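You operate a simulated robot arm through the tools that you are given. There is no shell and no other tool.

You are at the controls of a simulated robot arm. One attempt, no reset.

JOB
Anneal the new joint, switch the welder off, then open the cover and both clamps.
Fine: push the welder lever back first; wait till the glow is gone before you switch off.
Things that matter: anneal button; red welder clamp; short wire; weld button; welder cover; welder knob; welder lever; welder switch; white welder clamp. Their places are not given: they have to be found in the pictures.

The check looks at the end state, three seconds after you hand in, the way a careful person would. Anything else that was tipped, shoved, dropped, spilled or broken makes it a failure. Lids that push on must go on centred and level and be pressed home; caps that screw on are set level and turned clockwise until they are tight.

ROBOT AND FRAMES
A 7-joint arm with a two-finger parallel gripper, fixed in place. Base frame: the origin is on the floor under the middle of its stand, x ahead of it, y to its left, z up; the work surface is at about z = 0.904. Units: m, degrees, N and s.
It reaches about 1.479 m from its shoulder. Its first joint turns from -166.0 to 166.0 degrees. Payload 4.4 kg.
The TCP is the grasp point between the finger pads, 0.023 m short of the fingertips. In the tool frame z runs along the fingers and y along their closing line. Largest opening 0.094 m; finger width 0.038, thickness 0.01; the body of the gripper, 0.054 by 0.096 m, starts 0.039 m behind the TCP.
Orientation is that of the tool frame in the base frame, as a unit quaternion [w, x, y, z]. With the fingers straight down and closing along the base's y, the tool's x points along the base's -x, its y along +y and its z along -z.

CONTROLS
- The arm moves only by the tool nudge_tool. Its argument "steps" is a list of rows, each a list of 3 entries, a list of its own where there are three numbers: the shift along the base's x, y, z in mm, then the turn, a rotation vector about the base's x, y, z in degrees, then the gripper command, from -1 (fully open) to 1 (shut), values between in proportion. In form: [[[tx, ty, tz], [ax, ay, az], claw], ...]. A call has 1 to 20 rows; each row is the pose to reach, as a shift and turn from the pose commanded when the call began. A row lasts 0.2 s, in which the tool goes at most 0.05 m and 8.6 degrees; a call with a longer step from one row to the next is refused whole, and so is a gripper value outside its range. Where a pose cannot be reached the arm comes as near as it can. A force on the tool above 90 N (or 10 N above the force at the start of the call, whichever is more), or a blocked arm, ends the call early, and 0.2 s more pass. Each finger travels about 0.072 m/s and halts on what it meets, pressing with about 21 N; the grip force reading is that of the motor and also rises with nothing between the fingers. The clock runs only during rows and for 0.2 s after the last one: add rows that repeat a pose to give the fingers time. The reply holds the time, the measured pose of the TCP, the force on the tool along the base axes, the opening and the grip force, in the units named above and with some noise, with the torque about the TCP (base axes, N m) and any sound that the robot's microphone picked up, and new pictures: "show" is both (left out), scene, wrist or none.
- Cameras (640 x 400 px; columns grow to the right, rows downward): "scene" is fixed at [0.401, 0.5004, 1.7548]; the picture's right is [-0.56, -0.83, 0.00], its down [-0.62, 0.42, -0.66] and it looks along [0.55, -0.37, -0.75] (base axes); focal length 263 px, centre (320, 200). "wrist" rides on the gripper at [0.086, 0.016, -0.074] in the tool frame; the picture's right is [-0.18, 0.98, 0.00], its down [-0.58, -0.11, -0.81] and it looks along [-0.79, -0.15, 0.59] (tool axes); focal length 243 px, centre (320, 200).
- probe_pixels(camera, pixels): for up to 12 pixels [column, row] of the newest picture of that camera ("zoom" is the newest enlarged one), the place [x, y, z] in the base frame of the surface seen there, good to about 0.003 m, but the place of the scene camera against the robot may be out by one fixed shift of up to 0.025 m in any direction. The clock stands still meanwhile.
- inspect(camera, box): a new picture of the part [left, top, right, bottom] of that camera's present view, enlarged. The clock stands still meanwhile.
- job_done(): hands the job in; it is judged then, once.

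Leave the gripper open and the arm clear of the work at the hand-in unless told otherwise.

The tools are called after ">>>" as name(argument=value, ...) on one line, values as JSON. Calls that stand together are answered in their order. nudge_tool: Moves the arm, as the interface text tells. Its arguments: {"type":"object","properties":{"steps":{"type":"array","items":{"type":"array"}},"show":{"type":"string","enum":["both","scene","wrist","none"]}},"required":["steps"]} The other tools are called the same way: probe_pixels (camera, pixels) gives the place of the surface under pixels of a picture; inspect (camera, box) takes an enlarged picture of a part of a camera's view; job_done () hands the job in.

At the start:

```text
time_s: 0.0
tool_pos: [0.8482, 0.0309, 1.4167]
tcp_rot: [0.0, 0.0, 1.0, 0.0]
ft_force: [-0.1, 0.6, -1.0]
moment: [0.0, 0.01, -0.03]
opening: 0.094
gripper_force: 0.0
```

scene: 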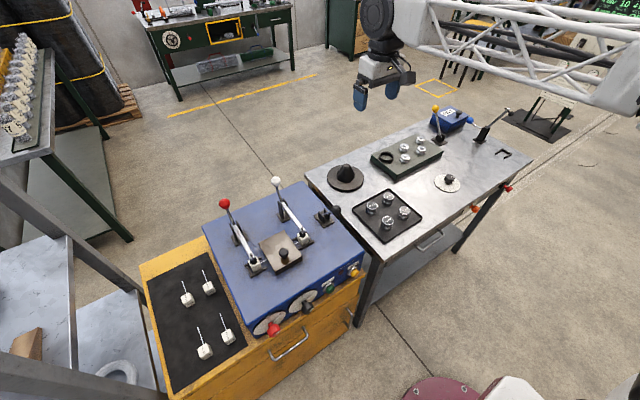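
wrist: 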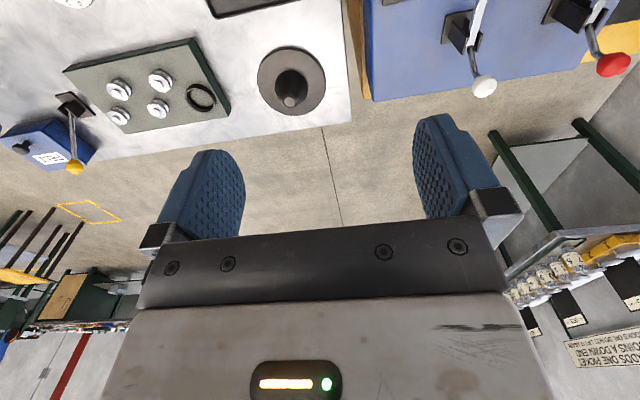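

I see a blue welder in the scene picture at about (285, 255), with a red-knob clamp lever (225, 205), a white-knob clamp lever (277, 182), a cover with a knob at (282, 250), a small lever around (325, 213), and dials and buttons on the front face (270-355, 270-330). I'll enlarge it to find each part.

>>> inspect(camera="scene", box=[190, 160, 380, 350])

>>> inspect(camera="wrist", box=[340, 0, 640, 120])

```text
2.11 times, centred on (285, 255) of scene
```

zoom: 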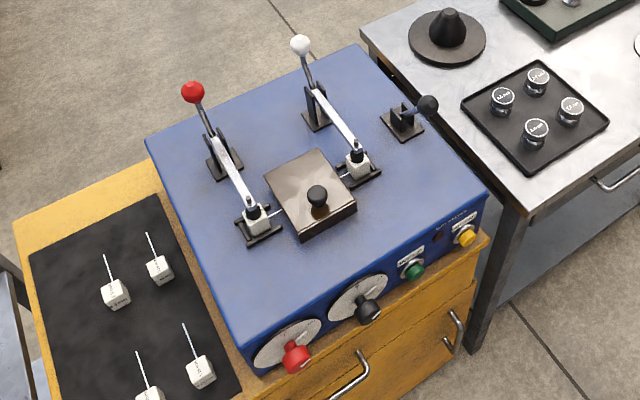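

```text
2.13 times, centred on (490, 60) of wrist
```

zoom: 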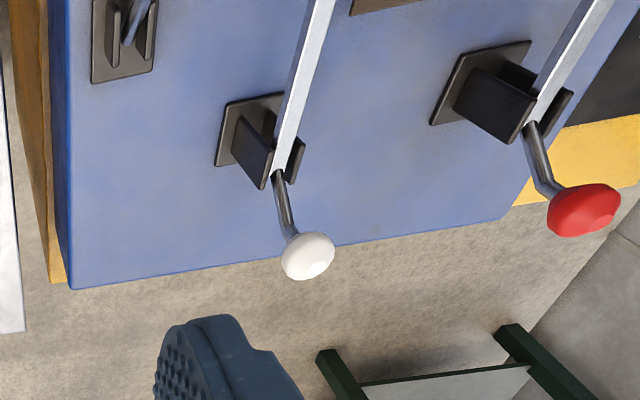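

I'll look more closely at the front face (labels, buttons and knobs) and at the lever, then probe positions.

>>> inspect(camera="scene", box=[300, 255, 380, 305])

>>> inspect(camera="scene", box=[240, 290, 320, 340])

>>> inspect(camera="scene", box=[290, 190, 370, 240])

>>> inspect(camera="scene", box=[210, 170, 330, 280])

>>> probe_pixels(camera="scene", pixels=[[225, 204], [277, 181], [284, 252], [338, 210], [310, 220], [331, 288], [354, 272], [274, 328], [307, 307], [346, 271], [247, 338], [203, 227]])

```text
8.00 times, centred on (340, 280) of scene
```

zoom: 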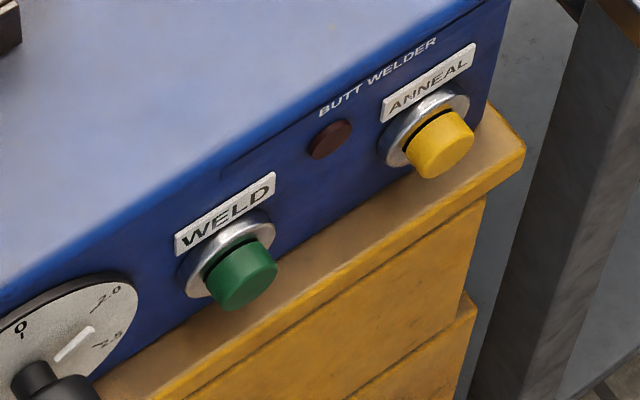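

```text
8.00 times, centred on (280, 315) of scene
```

zoom: 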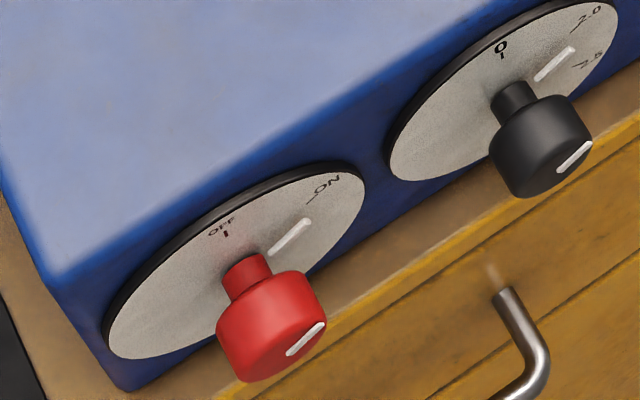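

```text
8.00 times, centred on (330, 215) of scene
```

zoom: 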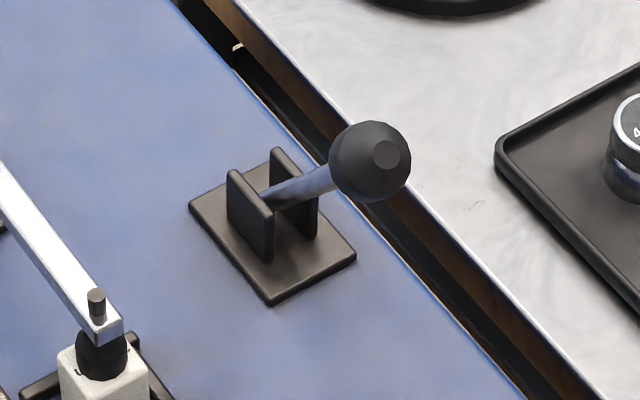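

```text
3.64 times, centred on (270, 225) of scene
```

zoom: 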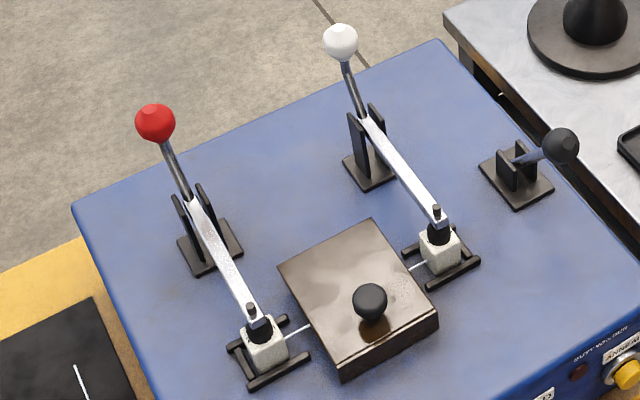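

```text
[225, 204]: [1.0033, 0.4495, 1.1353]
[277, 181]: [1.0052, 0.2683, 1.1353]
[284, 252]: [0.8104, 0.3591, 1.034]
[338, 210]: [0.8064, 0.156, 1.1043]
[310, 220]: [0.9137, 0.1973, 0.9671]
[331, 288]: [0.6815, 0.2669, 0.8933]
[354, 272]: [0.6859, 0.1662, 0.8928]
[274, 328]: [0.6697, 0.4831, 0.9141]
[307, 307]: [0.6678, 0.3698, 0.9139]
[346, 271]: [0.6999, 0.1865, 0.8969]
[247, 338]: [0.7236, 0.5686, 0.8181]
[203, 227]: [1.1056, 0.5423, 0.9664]
```

The front face shows a red OFF/ON dial with its pointer at ON, a black dial at about 2.0, a green WELD button, a dark red lamp and a yellow ANNEAL button. On top are the black-ball lever, the cover with its black knob, and the two clamp levers. The scene camera may be offset, so I'll bring the wrist camera back and over towards the welder for a close, accurate view.

>>> nudge_tool(steps=[[[-35, 28, 0], [0, 0, 0], -1], [[-70, 56, 0], [0, 0, 0], -1], [[-105, 84, 0], [0, 0, 0], -1], [[-140, 112, 0], [0, 0, 0], -1], [[-175, 140, 0], [0, 0, 0], -1], [[-210, 168, 0], [0, 0, 0], -1], [[-245, 196, 0], [0, 0, 0], -1], [[-280, 224, 0], [0, 0, 0], -1], [[-315, 252, -20], [0, 0, 0], -1], [[-350, 280, -40], [0, 0, 0], -1], [[-380, 300, -70], [0, 0, 0], -1], [[-400, 320, -100], [0, 0, 0], -1]])

```text
time_s: 2.6
tool_pos: [0.4477, 0.35, 1.3179]
tcp_rot: [0.0, 0.0, 1.0, 0.0]
ft_force: [-0.8, 0.3, 0.3]
moment: [0.01, -0.01, 0.01]
opening: 0.094
gripper_force: 0.0
```

scene: 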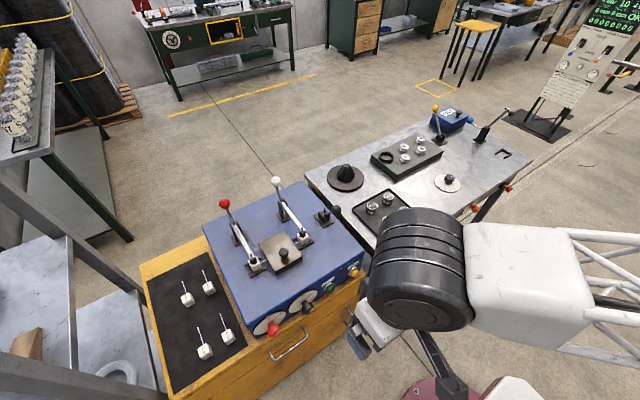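
wrist: 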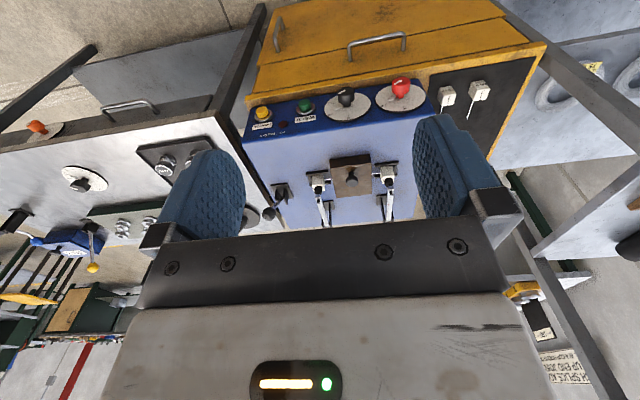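

The welder is now in the wrist picture, upside down. I'll enlarge it and probe the parts.

>>> inspect(camera="wrist", box=[240, 70, 440, 230])

>>> probe_pixels(camera="wrist", pixels=[[263, 112], [305, 106], [347, 96], [401, 87], [352, 181], [282, 190], [321, 175], [283, 124], [385, 176], [244, 140], [430, 120], [300, 130]])

>>> probe_pixels(camera="scene", pixels=[[225, 204], [277, 181], [284, 252], [338, 210], [274, 328], [307, 307], [331, 288], [354, 272]])

```text
2.50 times, centred on (340, 150) of wrist
```

zoom: 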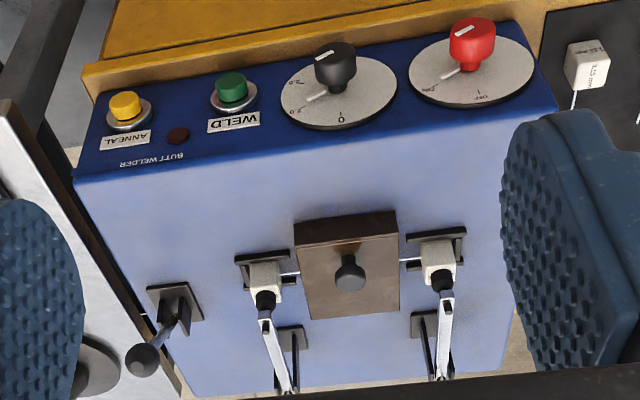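

```text
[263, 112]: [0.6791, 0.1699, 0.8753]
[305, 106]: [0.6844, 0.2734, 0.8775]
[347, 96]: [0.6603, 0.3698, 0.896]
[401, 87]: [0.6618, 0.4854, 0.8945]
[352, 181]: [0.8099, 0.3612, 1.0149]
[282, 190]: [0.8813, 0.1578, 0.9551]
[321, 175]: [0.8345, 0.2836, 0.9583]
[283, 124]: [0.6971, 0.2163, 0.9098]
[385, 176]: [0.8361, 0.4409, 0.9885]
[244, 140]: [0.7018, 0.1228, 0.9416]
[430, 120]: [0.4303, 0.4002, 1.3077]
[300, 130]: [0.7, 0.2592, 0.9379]
```

```text
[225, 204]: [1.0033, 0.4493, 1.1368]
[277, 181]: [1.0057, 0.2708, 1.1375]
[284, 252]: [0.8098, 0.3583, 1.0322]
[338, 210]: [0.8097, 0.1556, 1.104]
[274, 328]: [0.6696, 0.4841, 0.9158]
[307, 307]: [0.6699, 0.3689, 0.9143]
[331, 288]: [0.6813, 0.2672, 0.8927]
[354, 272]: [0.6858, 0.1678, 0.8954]
```

The wrist camera puts z about 0.018 m lower than the scene camera does. I'll probe the finer points in the zoom: lever ball, bracket, cover edges, clamp arms, knob and dial.

>>> inspect(camera="wrist", box=[240, 170, 320, 230])

```text
6.67 times, centred on (280, 200) of wrist
```

zoom: 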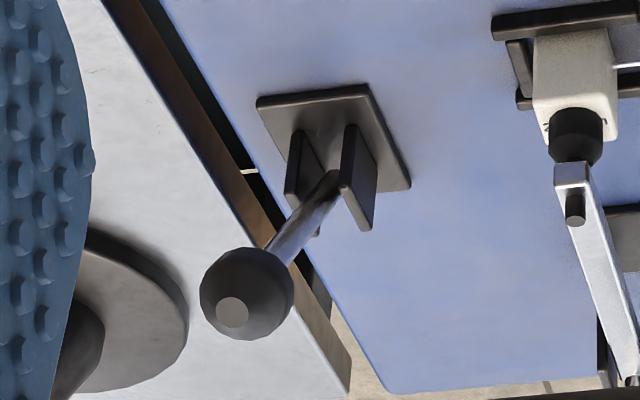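

>>> probe_pixels(camera="zoom", pixels=[[245, 290], [232, 310], [300, 220], [325, 190], [297, 160], [360, 170], [262, 105], [372, 88], [405, 185], [350, 130], [318, 232], [368, 225]])

```text
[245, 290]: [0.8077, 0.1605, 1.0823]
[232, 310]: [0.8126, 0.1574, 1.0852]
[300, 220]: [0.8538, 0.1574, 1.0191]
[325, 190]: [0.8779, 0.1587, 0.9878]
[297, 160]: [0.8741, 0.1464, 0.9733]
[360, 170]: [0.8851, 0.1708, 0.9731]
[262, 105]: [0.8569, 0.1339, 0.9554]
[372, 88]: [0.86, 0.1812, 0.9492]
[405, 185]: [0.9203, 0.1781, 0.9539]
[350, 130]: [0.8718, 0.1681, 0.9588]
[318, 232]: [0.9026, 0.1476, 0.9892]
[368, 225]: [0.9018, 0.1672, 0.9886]
```

The lever pivots at about (0.89, 0.157, 0.975). Its ball is at about (0.813, 0.157, 1.073), tilted forward towards the robot, so back means +x. I'll close the fingers and bring them to just in front of the ball.

>>> nudge_tool(steps=[[[36, -24, -18], [0, 0, 0], 1], [[72, -48, -36], [0, 0, 0], 1], [[108, -72, -54], [0, 0, 0], 1], [[144, -96, -72], [0, 0, 0], 1], [[180, -120, -90], [0, 0, 0], 1], [[216, -144, -108], [0, 0, 0], 1], [[252, -168, -126], [0, 0, 0], 1], [[280, -188, -144], [0, 0, 0], 1], [[290, -193, -184], [0, 0, 0], 1], [[290, -193, -228], [0, 0, 0], 1]])

```text
time_s: 4.8
tool_pos: [0.7391, 0.156, 1.0895]
tcp_rot: [0.0, 0.001, 1.0, 0.0]
ft_force: [0.3, -0.6, 0.6]
moment: [0.01, -0.01, 0.03]
opening: 0.0
gripper_force: 20.9
```

scene: 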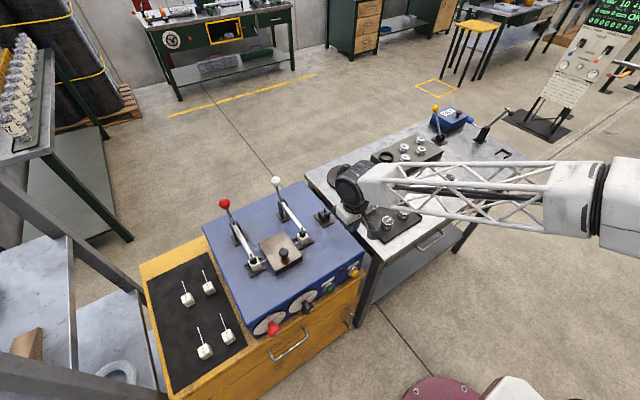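
wrist: 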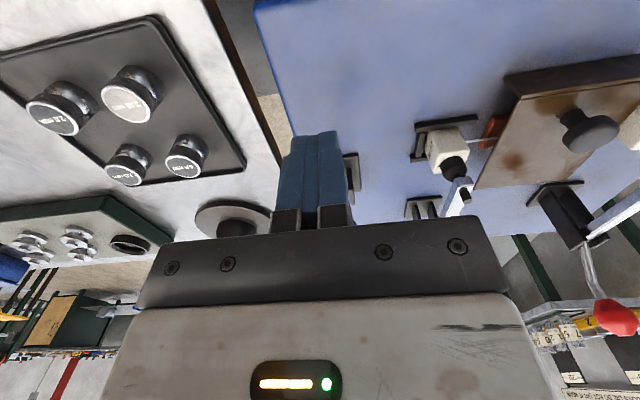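

The fingers are closed in front of the lever, which is hidden behind them in the wrist picture. I'll check the relation in the scene zoom, and use this closer view to look at the cover and clamps.

>>> inspect(camera="scene", box=[280, 170, 400, 245])

>>> inspect(camera="wrist", box=[390, 40, 640, 240])

```text
5.33 times, centred on (340, 208) of scene
```

zoom: 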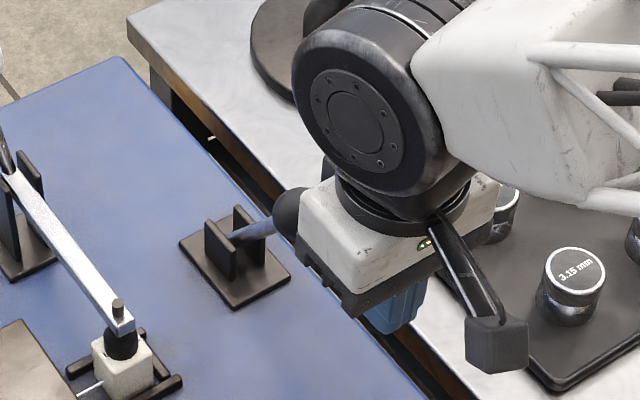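

```text
2.00 times, centred on (515, 140) of wrist
```

zoom: 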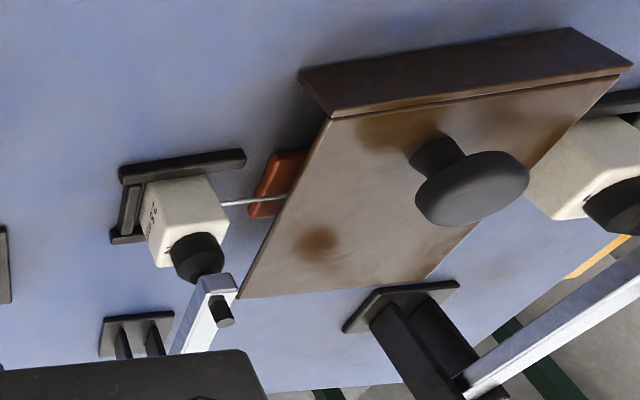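

In the scene zoom, the ball sits just ahead (+x) of the gripper. I'll push slowly along +x and watch the force.

>>> nudge_tool(steps=[[[15, 0, -4], [0, 0, 0], 1], [[30, 0, -4], [0, 0, 0], 1], [[38, 0, -4], [0, 0, 0], 1], [[44, 0, -3], [0, 0, 0], 1], [[50, 0, -1], [0, 0, 0], 1], [[56, 0, 1], [0, 0, 0], 1], [[62, 0, 3], [0, 0, 0], 1]])

>>> inspect(camera="scene", box=[280, 170, 400, 245])

```text
time_s: 6.4
tool_pos: [0.8006, 0.1577, 1.0912]
tcp_rot: [-0.001, 0.0, 1.0, 0.0]
ft_force: [-4.6, 0.1, -1.5]
moment: [0.01, 0.07, 0.01]
opening: 0.0
gripper_force: 21.3
```

scene: 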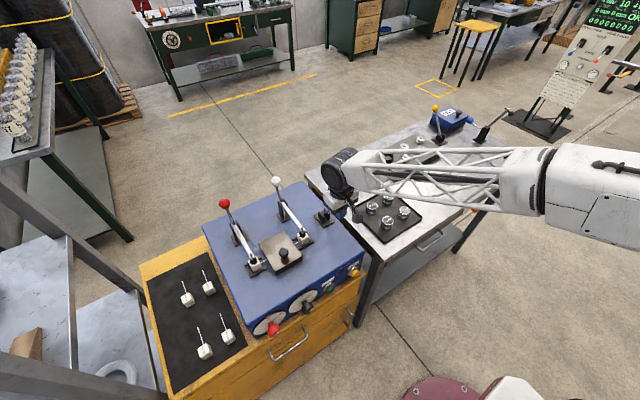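
wrist: 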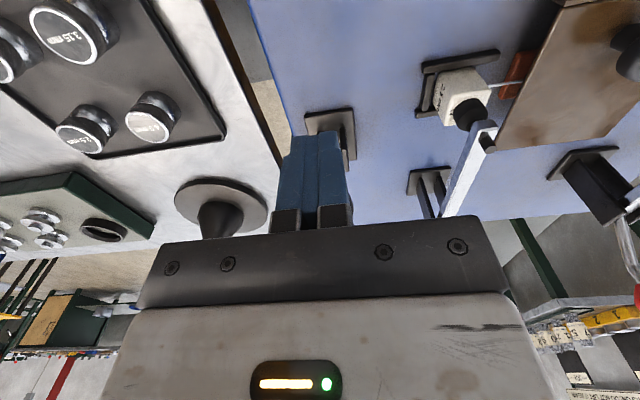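

```text
5.33 times, centred on (340, 208) of scene
```

zoom: 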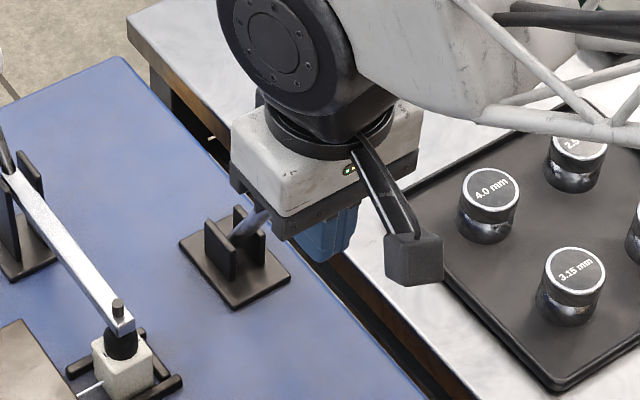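

Contact force is about 5 N and the lever is swinging upright. I'll keep pushing back, following the arc.

>>> nudge_tool(steps=[[[8, 0, 3], [0, 0, 0], 1], [[16, 0, 5], [0, 0, 0], 1], [[24, 0, 7], [0, 0, 0], 1], [[32, 0, 8], [0, 0, 0], 1], [[40, 0, 8], [0, 0, 0], 1], [[48, 0, 8], [0, 0, 0], 1]])

>>> inspect(camera="scene", box=[280, 170, 400, 245])

```text
time_s: 7.8
tool_pos: [0.8483, 0.1567, 1.0992]
tcp_rot: [0.0, 0.0, 1.0, 0.0]
ft_force: [-1.1, -0.2, -0.2]
moment: [-0.01, 0.02, -0.04]
opening: 0.0001
gripper_force: 20.9
```

scene: 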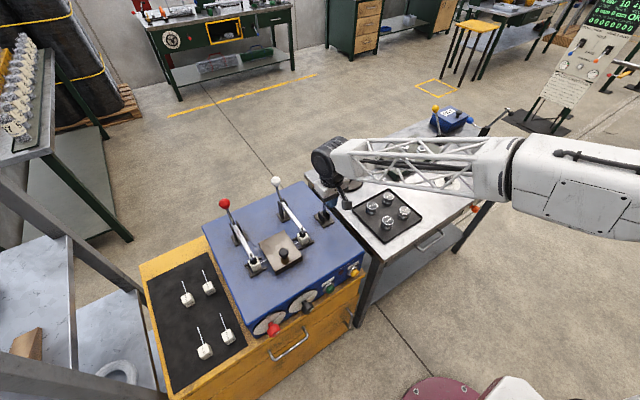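
wrist: 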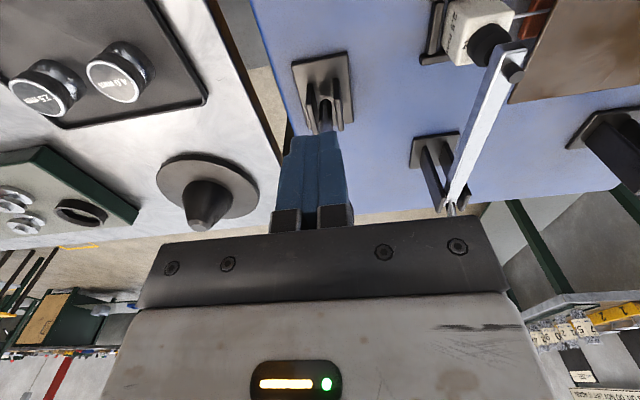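

```text
5.33 times, centred on (340, 208) of scene
```

zoom: 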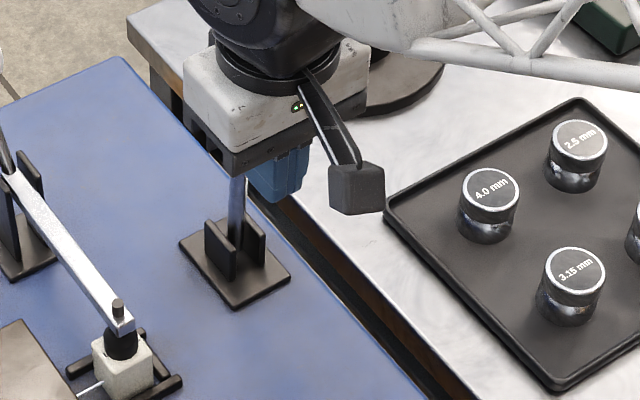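

The lever is about vertical and the force is low. I'll push on past vertical towards the back stop.

>>> nudge_tool(steps=[[[8, 0, 0], [0, 0, 0], 1], [[16, 0, -1], [0, 0, 0], 1], [[24, 0, -3], [0, 0, 0], 1], [[32, 0, -5], [0, 0, 0], 1]])

>>> inspect(camera="scene", box=[280, 170, 400, 245])

```text
time_s: 8.8
tool_pos: [0.8804, 0.1587, 1.0928]
tcp_rot: [0.0, 0.0, 1.0, 0.0]
ft_force: [0.1, -0.3, 0.2]
moment: [-0.04, -0.03, 0.01]
opening: 0.0002
gripper_force: 20.7
```

scene: 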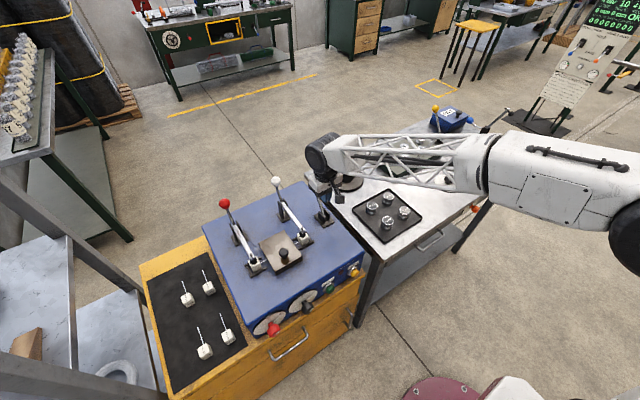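
wrist: 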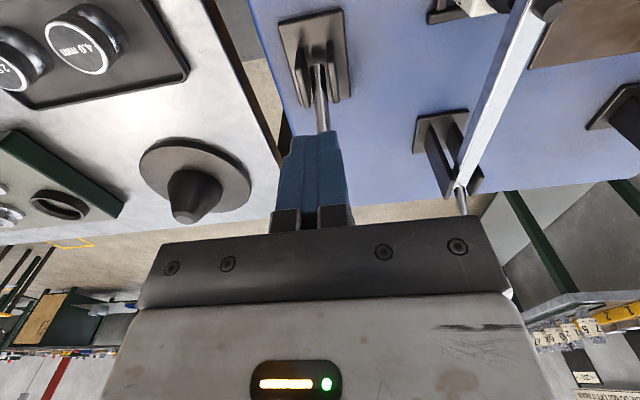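

```text
5.33 times, centred on (340, 208) of scene
```

zoom: 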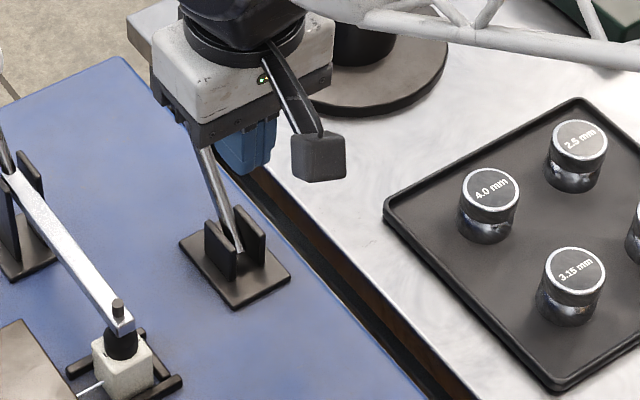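

The lever now leans back and the force is near zero. I'll keep pushing gently until it stops.

>>> nudge_tool(steps=[[[8, 0, -3], [0, 0, 0], 1], [[16, 0, -6], [0, 0, 0], 1], [[24, 0, -10], [0, 0, 0], 1], [[32, 0, -14], [0, 0, 0], 1]])

>>> inspect(camera="scene", box=[280, 170, 400, 245])

```text
time_s: 9.8
tool_pos: [0.9134, 0.1581, 1.0803]
tcp_rot: [0.001, 0.001, 1.0, 0.0]
ft_force: [0.8, 0.5, -0.5]
moment: [-0.02, 0.0, -0.02]
opening: 0.0002
gripper_force: 20.7
```

scene: 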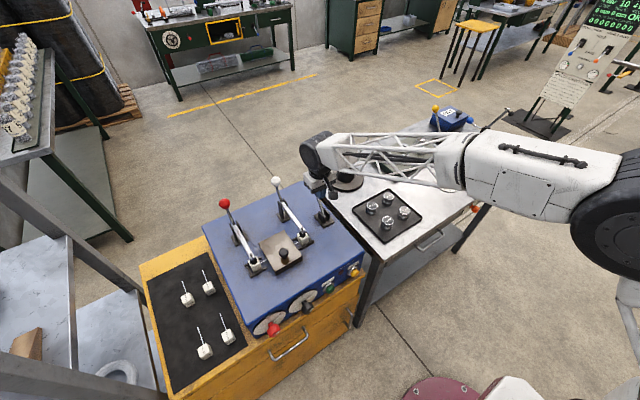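
wrist: 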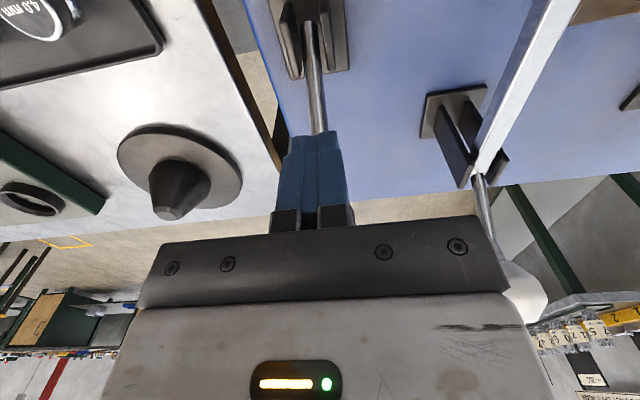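

```text
5.33 times, centred on (340, 208) of scene
```

zoom: 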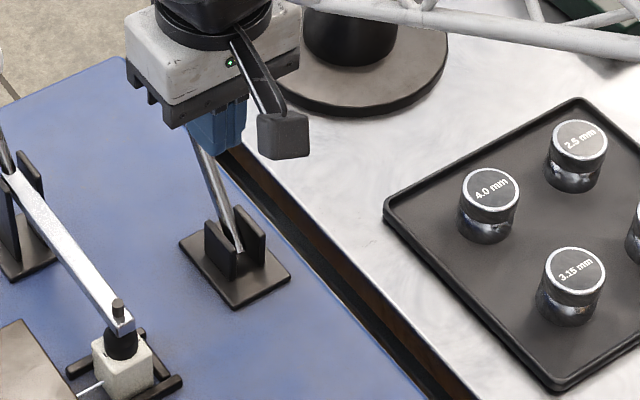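

The force is still near zero, so the lever may already have fallen to its back stop on its own. I'll probe the shaft in the wrist picture to find its angle.

>>> probe_pixels(camera="wrist", pixels=[[310, 30], [313, 70], [316, 100], [318, 125], [330, 140], [315, 145], [526, 290], [482, 195]])

>>> inspect(camera="wrist", box=[240, 0, 400, 120])

```text
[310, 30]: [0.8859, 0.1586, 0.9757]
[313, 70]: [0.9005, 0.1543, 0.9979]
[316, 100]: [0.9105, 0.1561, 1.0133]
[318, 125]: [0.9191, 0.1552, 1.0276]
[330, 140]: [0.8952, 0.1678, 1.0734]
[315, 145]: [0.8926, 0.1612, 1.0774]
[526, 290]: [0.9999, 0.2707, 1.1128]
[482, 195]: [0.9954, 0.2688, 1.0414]
```

```text
3.33 times, centred on (320, 60) of wrist
```

zoom: 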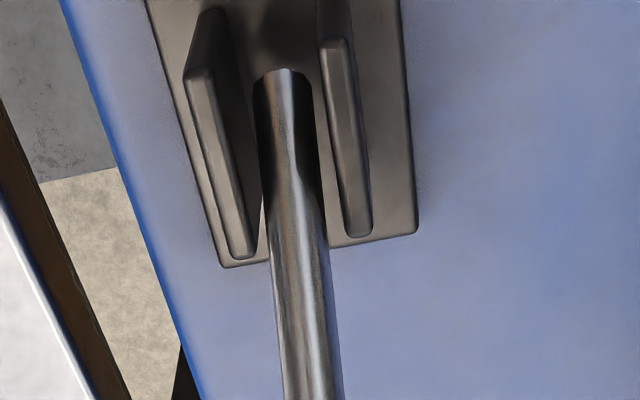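

The shaft leans back about 32°, so the ball should be near x ≈ 0.955, just past the finger face at 0.932. I'll push a little more to confirm it is against its stop.

>>> nudge_tool(steps=[[[5, 0, -2], [0, 0, 0], 1], [[10, 0, -5], [0, 0, 0], 1], [[14, 0, -7], [0, 0, 0], 1], [[18, 0, -9], [0, 0, 0], 1]])

>>> probe_pixels(camera="wrist", pixels=[[310, 20], [313, 50], [316, 80], [318, 110], [319, 125]])

```text
time_s: 10.5
tool_pos: [0.9192, 0.1571, 1.0781]
tcp_rot: [-0.002, -0.001, 1.0, 0.0]
ft_force: [-39.9, -3.3, 13.5]
moment: [-0.28, 0.69, -0.01]
opening: 0.0
gripper_force: 20.7
stopped in row 3: the force on the tool passed its limit at 110 N (the readings are from after the stop); the commanded pose is now the measured one
```

scene: 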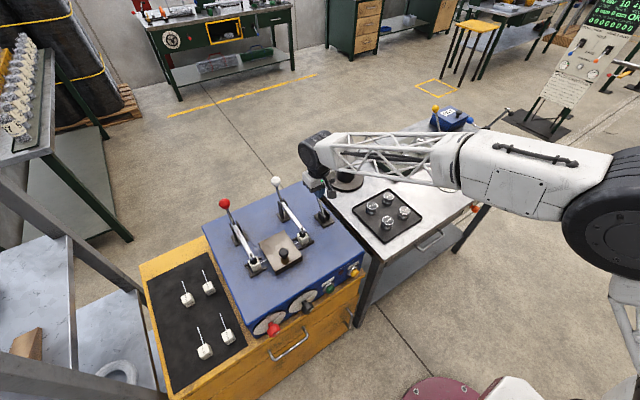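
wrist: 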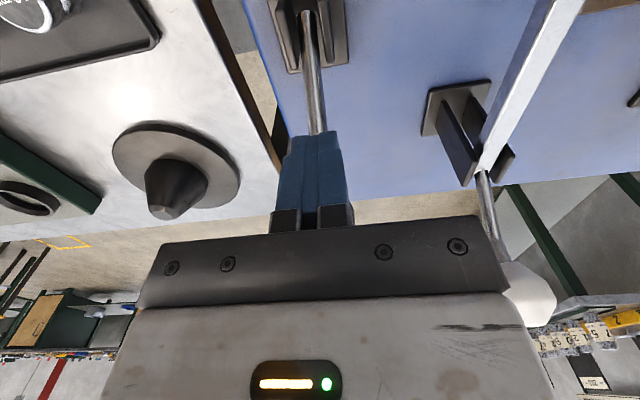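

```text
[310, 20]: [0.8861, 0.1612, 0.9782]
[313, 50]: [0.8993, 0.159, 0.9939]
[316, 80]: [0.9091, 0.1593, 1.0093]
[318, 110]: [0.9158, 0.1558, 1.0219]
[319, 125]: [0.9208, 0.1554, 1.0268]
```

The 110 N reading confirms the lever is hard against its back stop. I'll back straight off along -x, then move to a close view of the front panel.

>>> nudge_tool(steps=[[[-20, 0, 0], [0, 0, 0], 1], [[-60, 0, 5], [0, 0, 0], 1], [[-105, 0, 10], [0, 0, 0], 1], [[-150, 0, 15], [0, 0, 0], 1], [[-195, 0, 20], [0, 0, 0], 1], [[-240, 0, 20], [0, 0, 0], 1], [[-285, 0, 20], [0, 0, 0], 1], [[-325, 10, 20], [0, 0, 0], 1], [[-355, 45, 20], [0, 0, 0], 1], [[-385, 80, 20], [0, 0, 0], 1], [[-410, 120, 20], [0, 0, 0], 1], [[-420, 163, 20], [0, 0, 0], 1]])

>>> inspect(camera="wrist", box=[220, 60, 540, 260])

```text
time_s: 13.1
tool_pos: [0.5007, 0.3204, 1.096]
tcp_rot: [-0.002, 0.0, 1.0, 0.0]
ft_force: [-0.5, -0.1, -0.2]
moment: [-0.03, 0.0, -0.02]
opening: 0.0
gripper_force: 20.8
```

scene: 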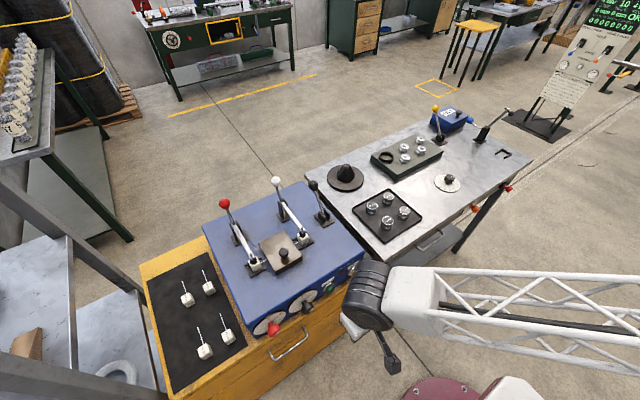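
wrist: 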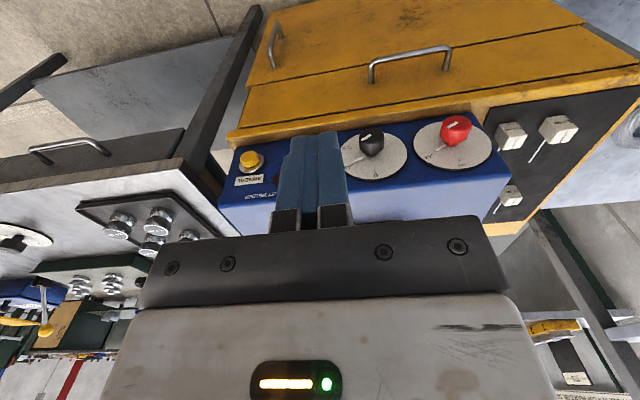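

```text
2.00 times, centred on (380, 160) of wrist
```

zoom: 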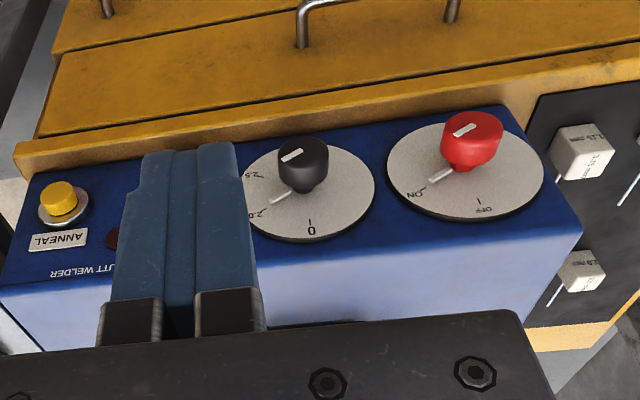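

The scene picture now shows the lever ball at (314, 185), leaning back. Next I'll zoom in on the red dial and the anneal button for accurate positions.

>>> inspect(camera="wrist", box=[405, 105, 501, 165])

>>> probe_pixels(camera="zoom", pixels=[[300, 90], [345, 110], [390, 100], [345, 150], [345, 200], [230, 290], [210, 285], [465, 285], [475, 255], [65, 200], [570, 180], [330, 370]])

```text
6.67 times, centred on (453, 135) of wrist
```

zoom: 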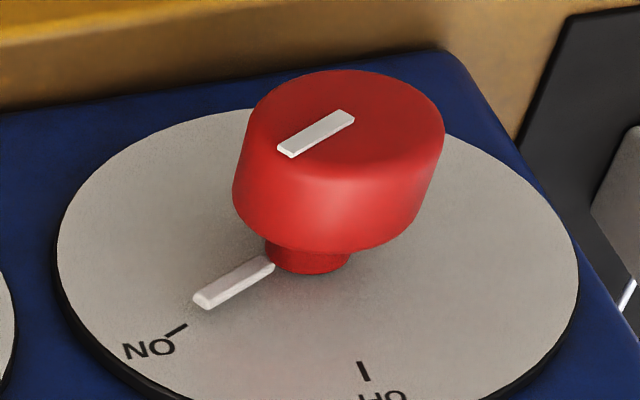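

```text
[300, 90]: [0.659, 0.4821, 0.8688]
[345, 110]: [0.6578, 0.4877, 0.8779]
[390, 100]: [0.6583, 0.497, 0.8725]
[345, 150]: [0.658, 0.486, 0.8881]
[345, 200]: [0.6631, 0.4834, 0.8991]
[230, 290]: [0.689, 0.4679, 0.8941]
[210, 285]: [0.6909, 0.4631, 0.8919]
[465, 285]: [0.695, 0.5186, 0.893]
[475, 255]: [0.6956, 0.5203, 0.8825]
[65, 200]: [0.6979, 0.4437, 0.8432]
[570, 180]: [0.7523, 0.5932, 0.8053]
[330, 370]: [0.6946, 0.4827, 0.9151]
```

I'll probe the ON and OFF ticks, the pointer and the dial centre to get the turn angle, and the button too.

>>> probe_pixels(camera="zoom", pixels=[[177, 331], [363, 372], [200, 302], [268, 265], [300, 272], [290, 155], [350, 118], [85, 230], [560, 230], [180, 120], [240, 200], [435, 170]])

>>> inspect(camera="wrist", box=[220, 140, 300, 200])

>>> probe_pixels(camera="wrist", pixels=[[248, 158], [250, 162], [244, 166], [238, 160], [262, 158], [250, 150], [275, 180], [228, 190], [300, 120], [400, 110], [239, 133], [420, 65]])

```text
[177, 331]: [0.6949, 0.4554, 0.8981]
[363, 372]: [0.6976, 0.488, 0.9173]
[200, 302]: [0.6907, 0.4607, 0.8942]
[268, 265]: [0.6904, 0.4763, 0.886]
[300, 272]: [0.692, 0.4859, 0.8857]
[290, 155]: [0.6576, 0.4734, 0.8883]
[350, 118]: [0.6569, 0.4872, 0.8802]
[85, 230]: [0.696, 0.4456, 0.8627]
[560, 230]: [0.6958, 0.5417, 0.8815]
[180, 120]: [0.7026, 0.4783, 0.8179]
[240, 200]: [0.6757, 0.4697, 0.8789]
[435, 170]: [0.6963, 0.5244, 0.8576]
```

```text
6.67 times, centred on (260, 170) of wrist
```

zoom: 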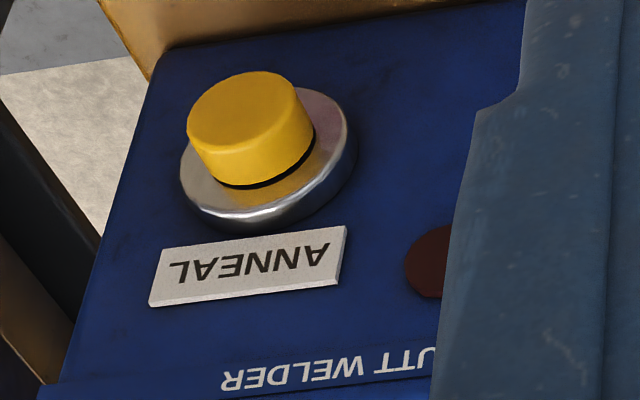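

```text
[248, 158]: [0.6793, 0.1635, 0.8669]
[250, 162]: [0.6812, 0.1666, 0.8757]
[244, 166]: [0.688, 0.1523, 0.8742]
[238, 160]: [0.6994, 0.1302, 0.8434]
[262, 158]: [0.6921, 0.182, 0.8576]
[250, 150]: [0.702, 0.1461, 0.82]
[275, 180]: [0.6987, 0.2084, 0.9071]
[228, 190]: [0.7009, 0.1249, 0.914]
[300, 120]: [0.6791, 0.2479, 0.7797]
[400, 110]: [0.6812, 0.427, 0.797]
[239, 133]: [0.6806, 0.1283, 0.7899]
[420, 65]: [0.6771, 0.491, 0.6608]
```

The ON tick is about 60° from the OFF tick (straight up), so switching off means turning −60° about base x. The knob centre is at about (0.66, 0.4865, 0.880). The anneal button's face is at about (0.679, 0.164, 0.866). I'll now pitch the tool to point horizontally towards +x, clear of the welder, while moving in front of the anneal button.

>>> nudge_tool(steps=[[[5, -14, 0], [0, -8.2, 0], 1], [[10, -28, 0], [0, -16.4, 0], 1], [[15, -42, 0], [0, -24.6, 0], 1], [[20, -56, 0], [0, -32.8, 0], 1], [[25, -70, 0], [0, -41, 0], 1], [[30, -84, 0], [0, -49.2, 0], 1], [[35, -98, 0], [0, -57.4, 0], 1], [[40, -112, 0], [0, -65.6, 0], 1], [[45, -126, 0], [0, -73.8, 0], 1], [[50, -142, 0], [0, -82, 0], 1], [[55, -156, 0], [0, -90, 0], 1]])

```text
time_s: 15.5
tool_pos: [0.5568, 0.1649, 1.0876]
tcp_rot: [0.702, -0.002, 0.712, -0.001]
ft_force: [-1.9, -0.6, 3.6]
moment: [0.02, 0.29, 0.07]
opening: 0.0001
gripper_force: 21.2
```

scene: 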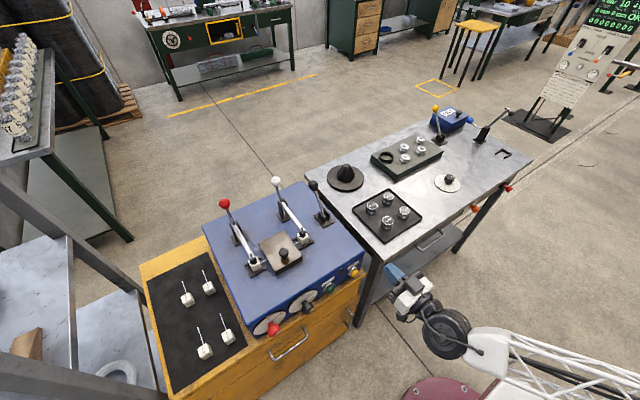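
wrist: 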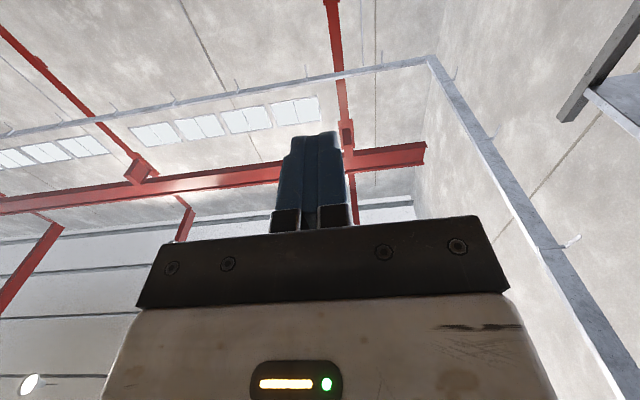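

The tool is now horizontal, pointing +x. I'll descend towards the height of the anneal button, keeping clear in x, and check the settled position.

>>> nudge_tool(steps=[[[0, 0, -45], [0, 0, 0], 1], [[0, 0, -90], [0, 0, 0], 1], [[0, 0, -135], [0, 0, 0], 1], [[0, 0, -180], [0, 0, 0], 1], [[0, 0, -215], [0, 0, 0], 1], [[0, 0, -225], [0, 0, 0], 1], [[0, 0, -225], [0, 0, 0], 1]])

>>> inspect(camera="scene", box=[290, 230, 450, 350])

```text
time_s: 17.1
tool_pos: [0.5552, 0.1643, 0.8731]
tcp_rot: [0.705, 0.0, 0.709, 0.0]
ft_force: [0.2, -0.1, 0.3]
moment: [0.0, -0.02, -0.04]
opening: 0.0
gripper_force: 20.8
```

scene: 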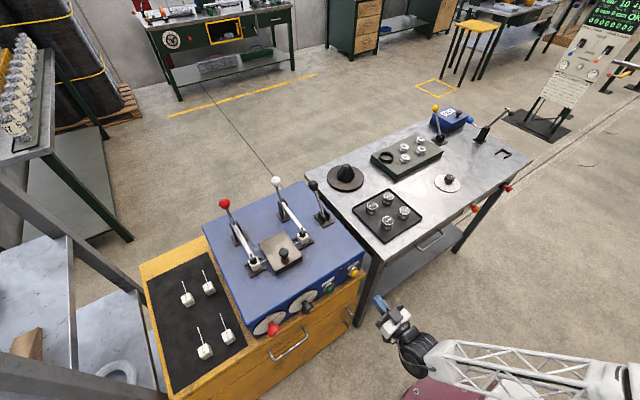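
wrist: 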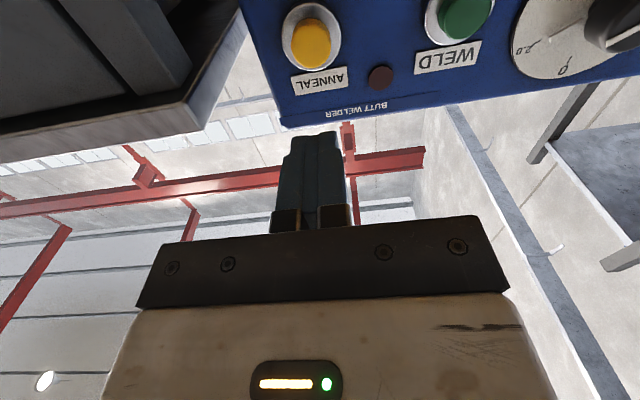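

```text
3.33 times, centred on (370, 290) of scene
```

zoom: 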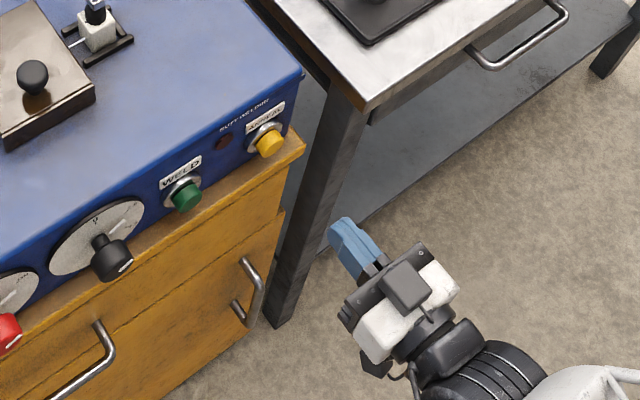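

The wrist camera now sees the panel from below. The yellow button is at (311, 43). I'll probe it for precise alignment.

>>> probe_pixels(camera="wrist", pixels=[[311, 43], [305, 40], [318, 45], [311, 30], [311, 58], [380, 77], [465, 18], [335, 135], [318, 170]])

>>> inspect(camera="wrist", box=[270, 0, 430, 110])

```text
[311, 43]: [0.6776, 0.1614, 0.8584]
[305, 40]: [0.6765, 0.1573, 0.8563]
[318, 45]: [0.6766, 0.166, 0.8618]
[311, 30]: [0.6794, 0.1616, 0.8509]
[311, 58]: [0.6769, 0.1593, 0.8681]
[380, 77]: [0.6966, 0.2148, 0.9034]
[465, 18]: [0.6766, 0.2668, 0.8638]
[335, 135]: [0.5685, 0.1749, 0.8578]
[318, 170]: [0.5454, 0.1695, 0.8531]
```

```text
3.64 times, centred on (350, 55) of wrist
```

zoom: 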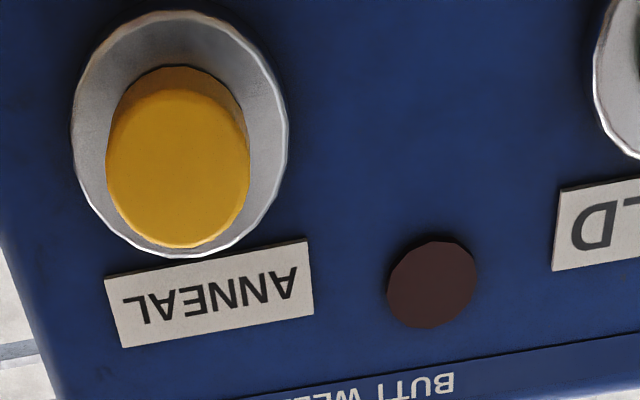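

Before moving in, I'll check where the metal table's corner and leg are, since the gripper body passes close to them.

>>> probe_pixels(camera="scene", pixels=[[383, 261], [381, 268], [376, 255], [400, 250], [362, 245], [372, 290], [365, 275], [363, 320]])

>>> probe_pixels(camera="wrist", pixels=[[230, 30], [240, 10], [200, 60], [180, 100], [160, 60], [236, 45], [190, 115], [100, 140]])

```text
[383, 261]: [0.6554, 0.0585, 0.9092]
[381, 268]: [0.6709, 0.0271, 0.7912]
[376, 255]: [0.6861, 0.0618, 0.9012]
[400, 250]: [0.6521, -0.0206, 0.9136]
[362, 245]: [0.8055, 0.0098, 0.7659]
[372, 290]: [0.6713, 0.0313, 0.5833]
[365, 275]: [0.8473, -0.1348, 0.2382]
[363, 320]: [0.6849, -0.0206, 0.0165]
```

```text
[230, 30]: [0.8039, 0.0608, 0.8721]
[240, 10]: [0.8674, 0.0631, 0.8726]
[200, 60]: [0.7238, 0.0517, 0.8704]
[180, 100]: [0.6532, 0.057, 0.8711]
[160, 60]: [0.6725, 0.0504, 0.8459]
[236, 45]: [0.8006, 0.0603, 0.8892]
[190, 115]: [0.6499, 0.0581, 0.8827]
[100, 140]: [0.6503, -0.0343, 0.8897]
```

The table edge is at y ≈ 0.06 and the gripper body stays above y ≈ 0.114, so it is clear. I'll align with the button, move up to it, and press in small steps.

>>> nudge_tool(steps=[[[0, -2, -11], [0, 0, 0], 1], [[40, -2, -11], [0, 0, 0], 1], [[80, -2, -11], [0, 0, 0], 1], [[92, -2, -11], [0, 0, 0], 1], [[96, -2, -11], [0, 0, 0], 1]])

```text
time_s: 18.3
tool_pos: [0.6535, 0.1616, 0.8608]
tcp_rot: [0.706, -0.001, 0.708, 0.0]
ft_force: [0.9, -0.1, 0.5]
moment: [0.02, -0.03, 0.0]
opening: 0.0001
gripper_force: 21.0
```

scene: 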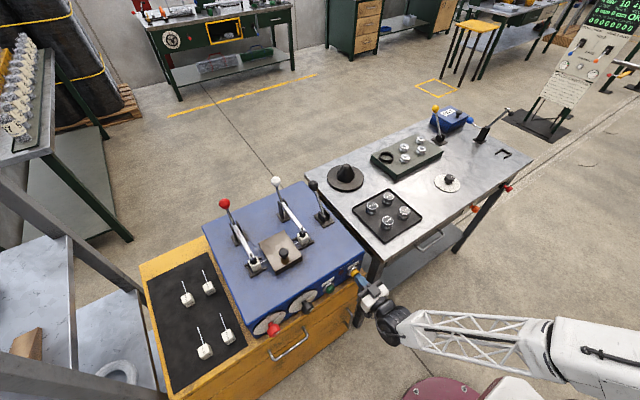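
wrist: 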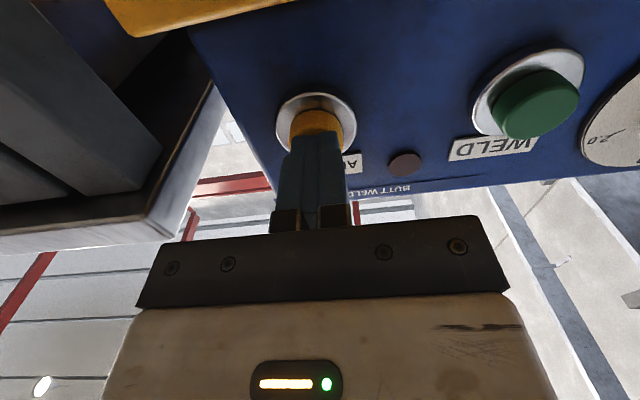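

The fingertips are at the button face with no force yet. I'll press in 2 mm steps.

>>> nudge_tool(steps=[[[2, 0, 0], [0, 0, 0], 1], [[4, 0, 0], [0, 0, 0], 1], [[6, 0, 0], [0, 0, 0], 1], [[6, 0, 0], [0, 0, 0], 1]])

>>> inspect(camera="scene", box=[200, 160, 380, 340])

```text
time_s: 19.3
tool_pos: [0.6594, 0.1629, 0.8617]
tcp_rot: [0.705, 0.0, 0.709, 0.0]
ft_force: [-3.5, -0.5, -1.1]
moment: [0.02, 0.01, -0.07]
opening: 0.0
gripper_force: 20.9
heard: click
```

scene: 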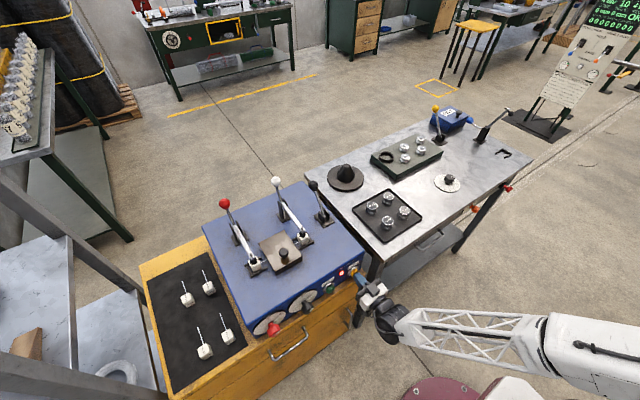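
wrist: 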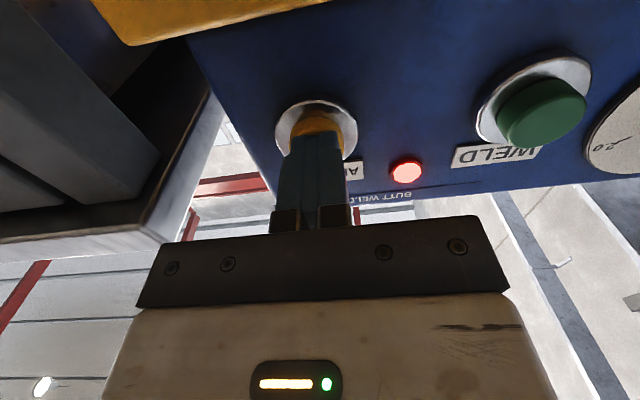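

```text
2.22 times, centred on (290, 250) of scene
```

zoom: 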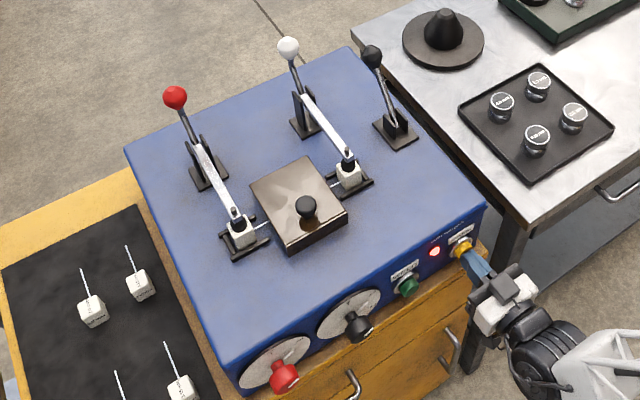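

A click was heard and the lamp at (406, 172) lit up red. I'll look at the joint area for glow while the clock stands still.

>>> inspect(camera="scene", box=[230, 210, 330, 280])

>>> inspect(camera="wrist", box=[260, 80, 480, 220])

```text
5.71 times, centred on (280, 245) of scene
```

zoom: 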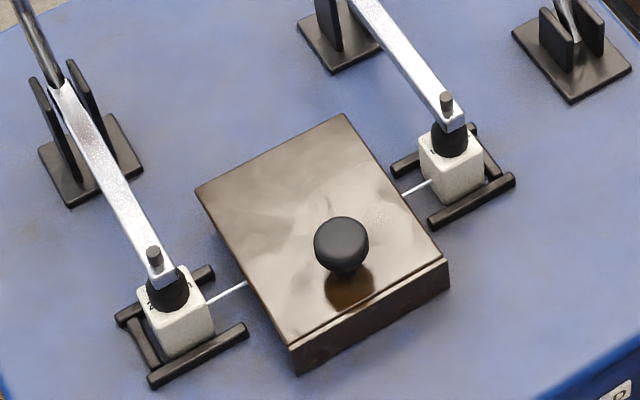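

```text
2.86 times, centred on (370, 150) of wrist
```

zoom: 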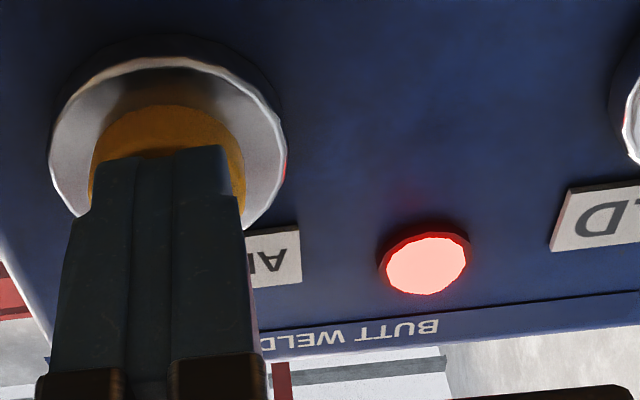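

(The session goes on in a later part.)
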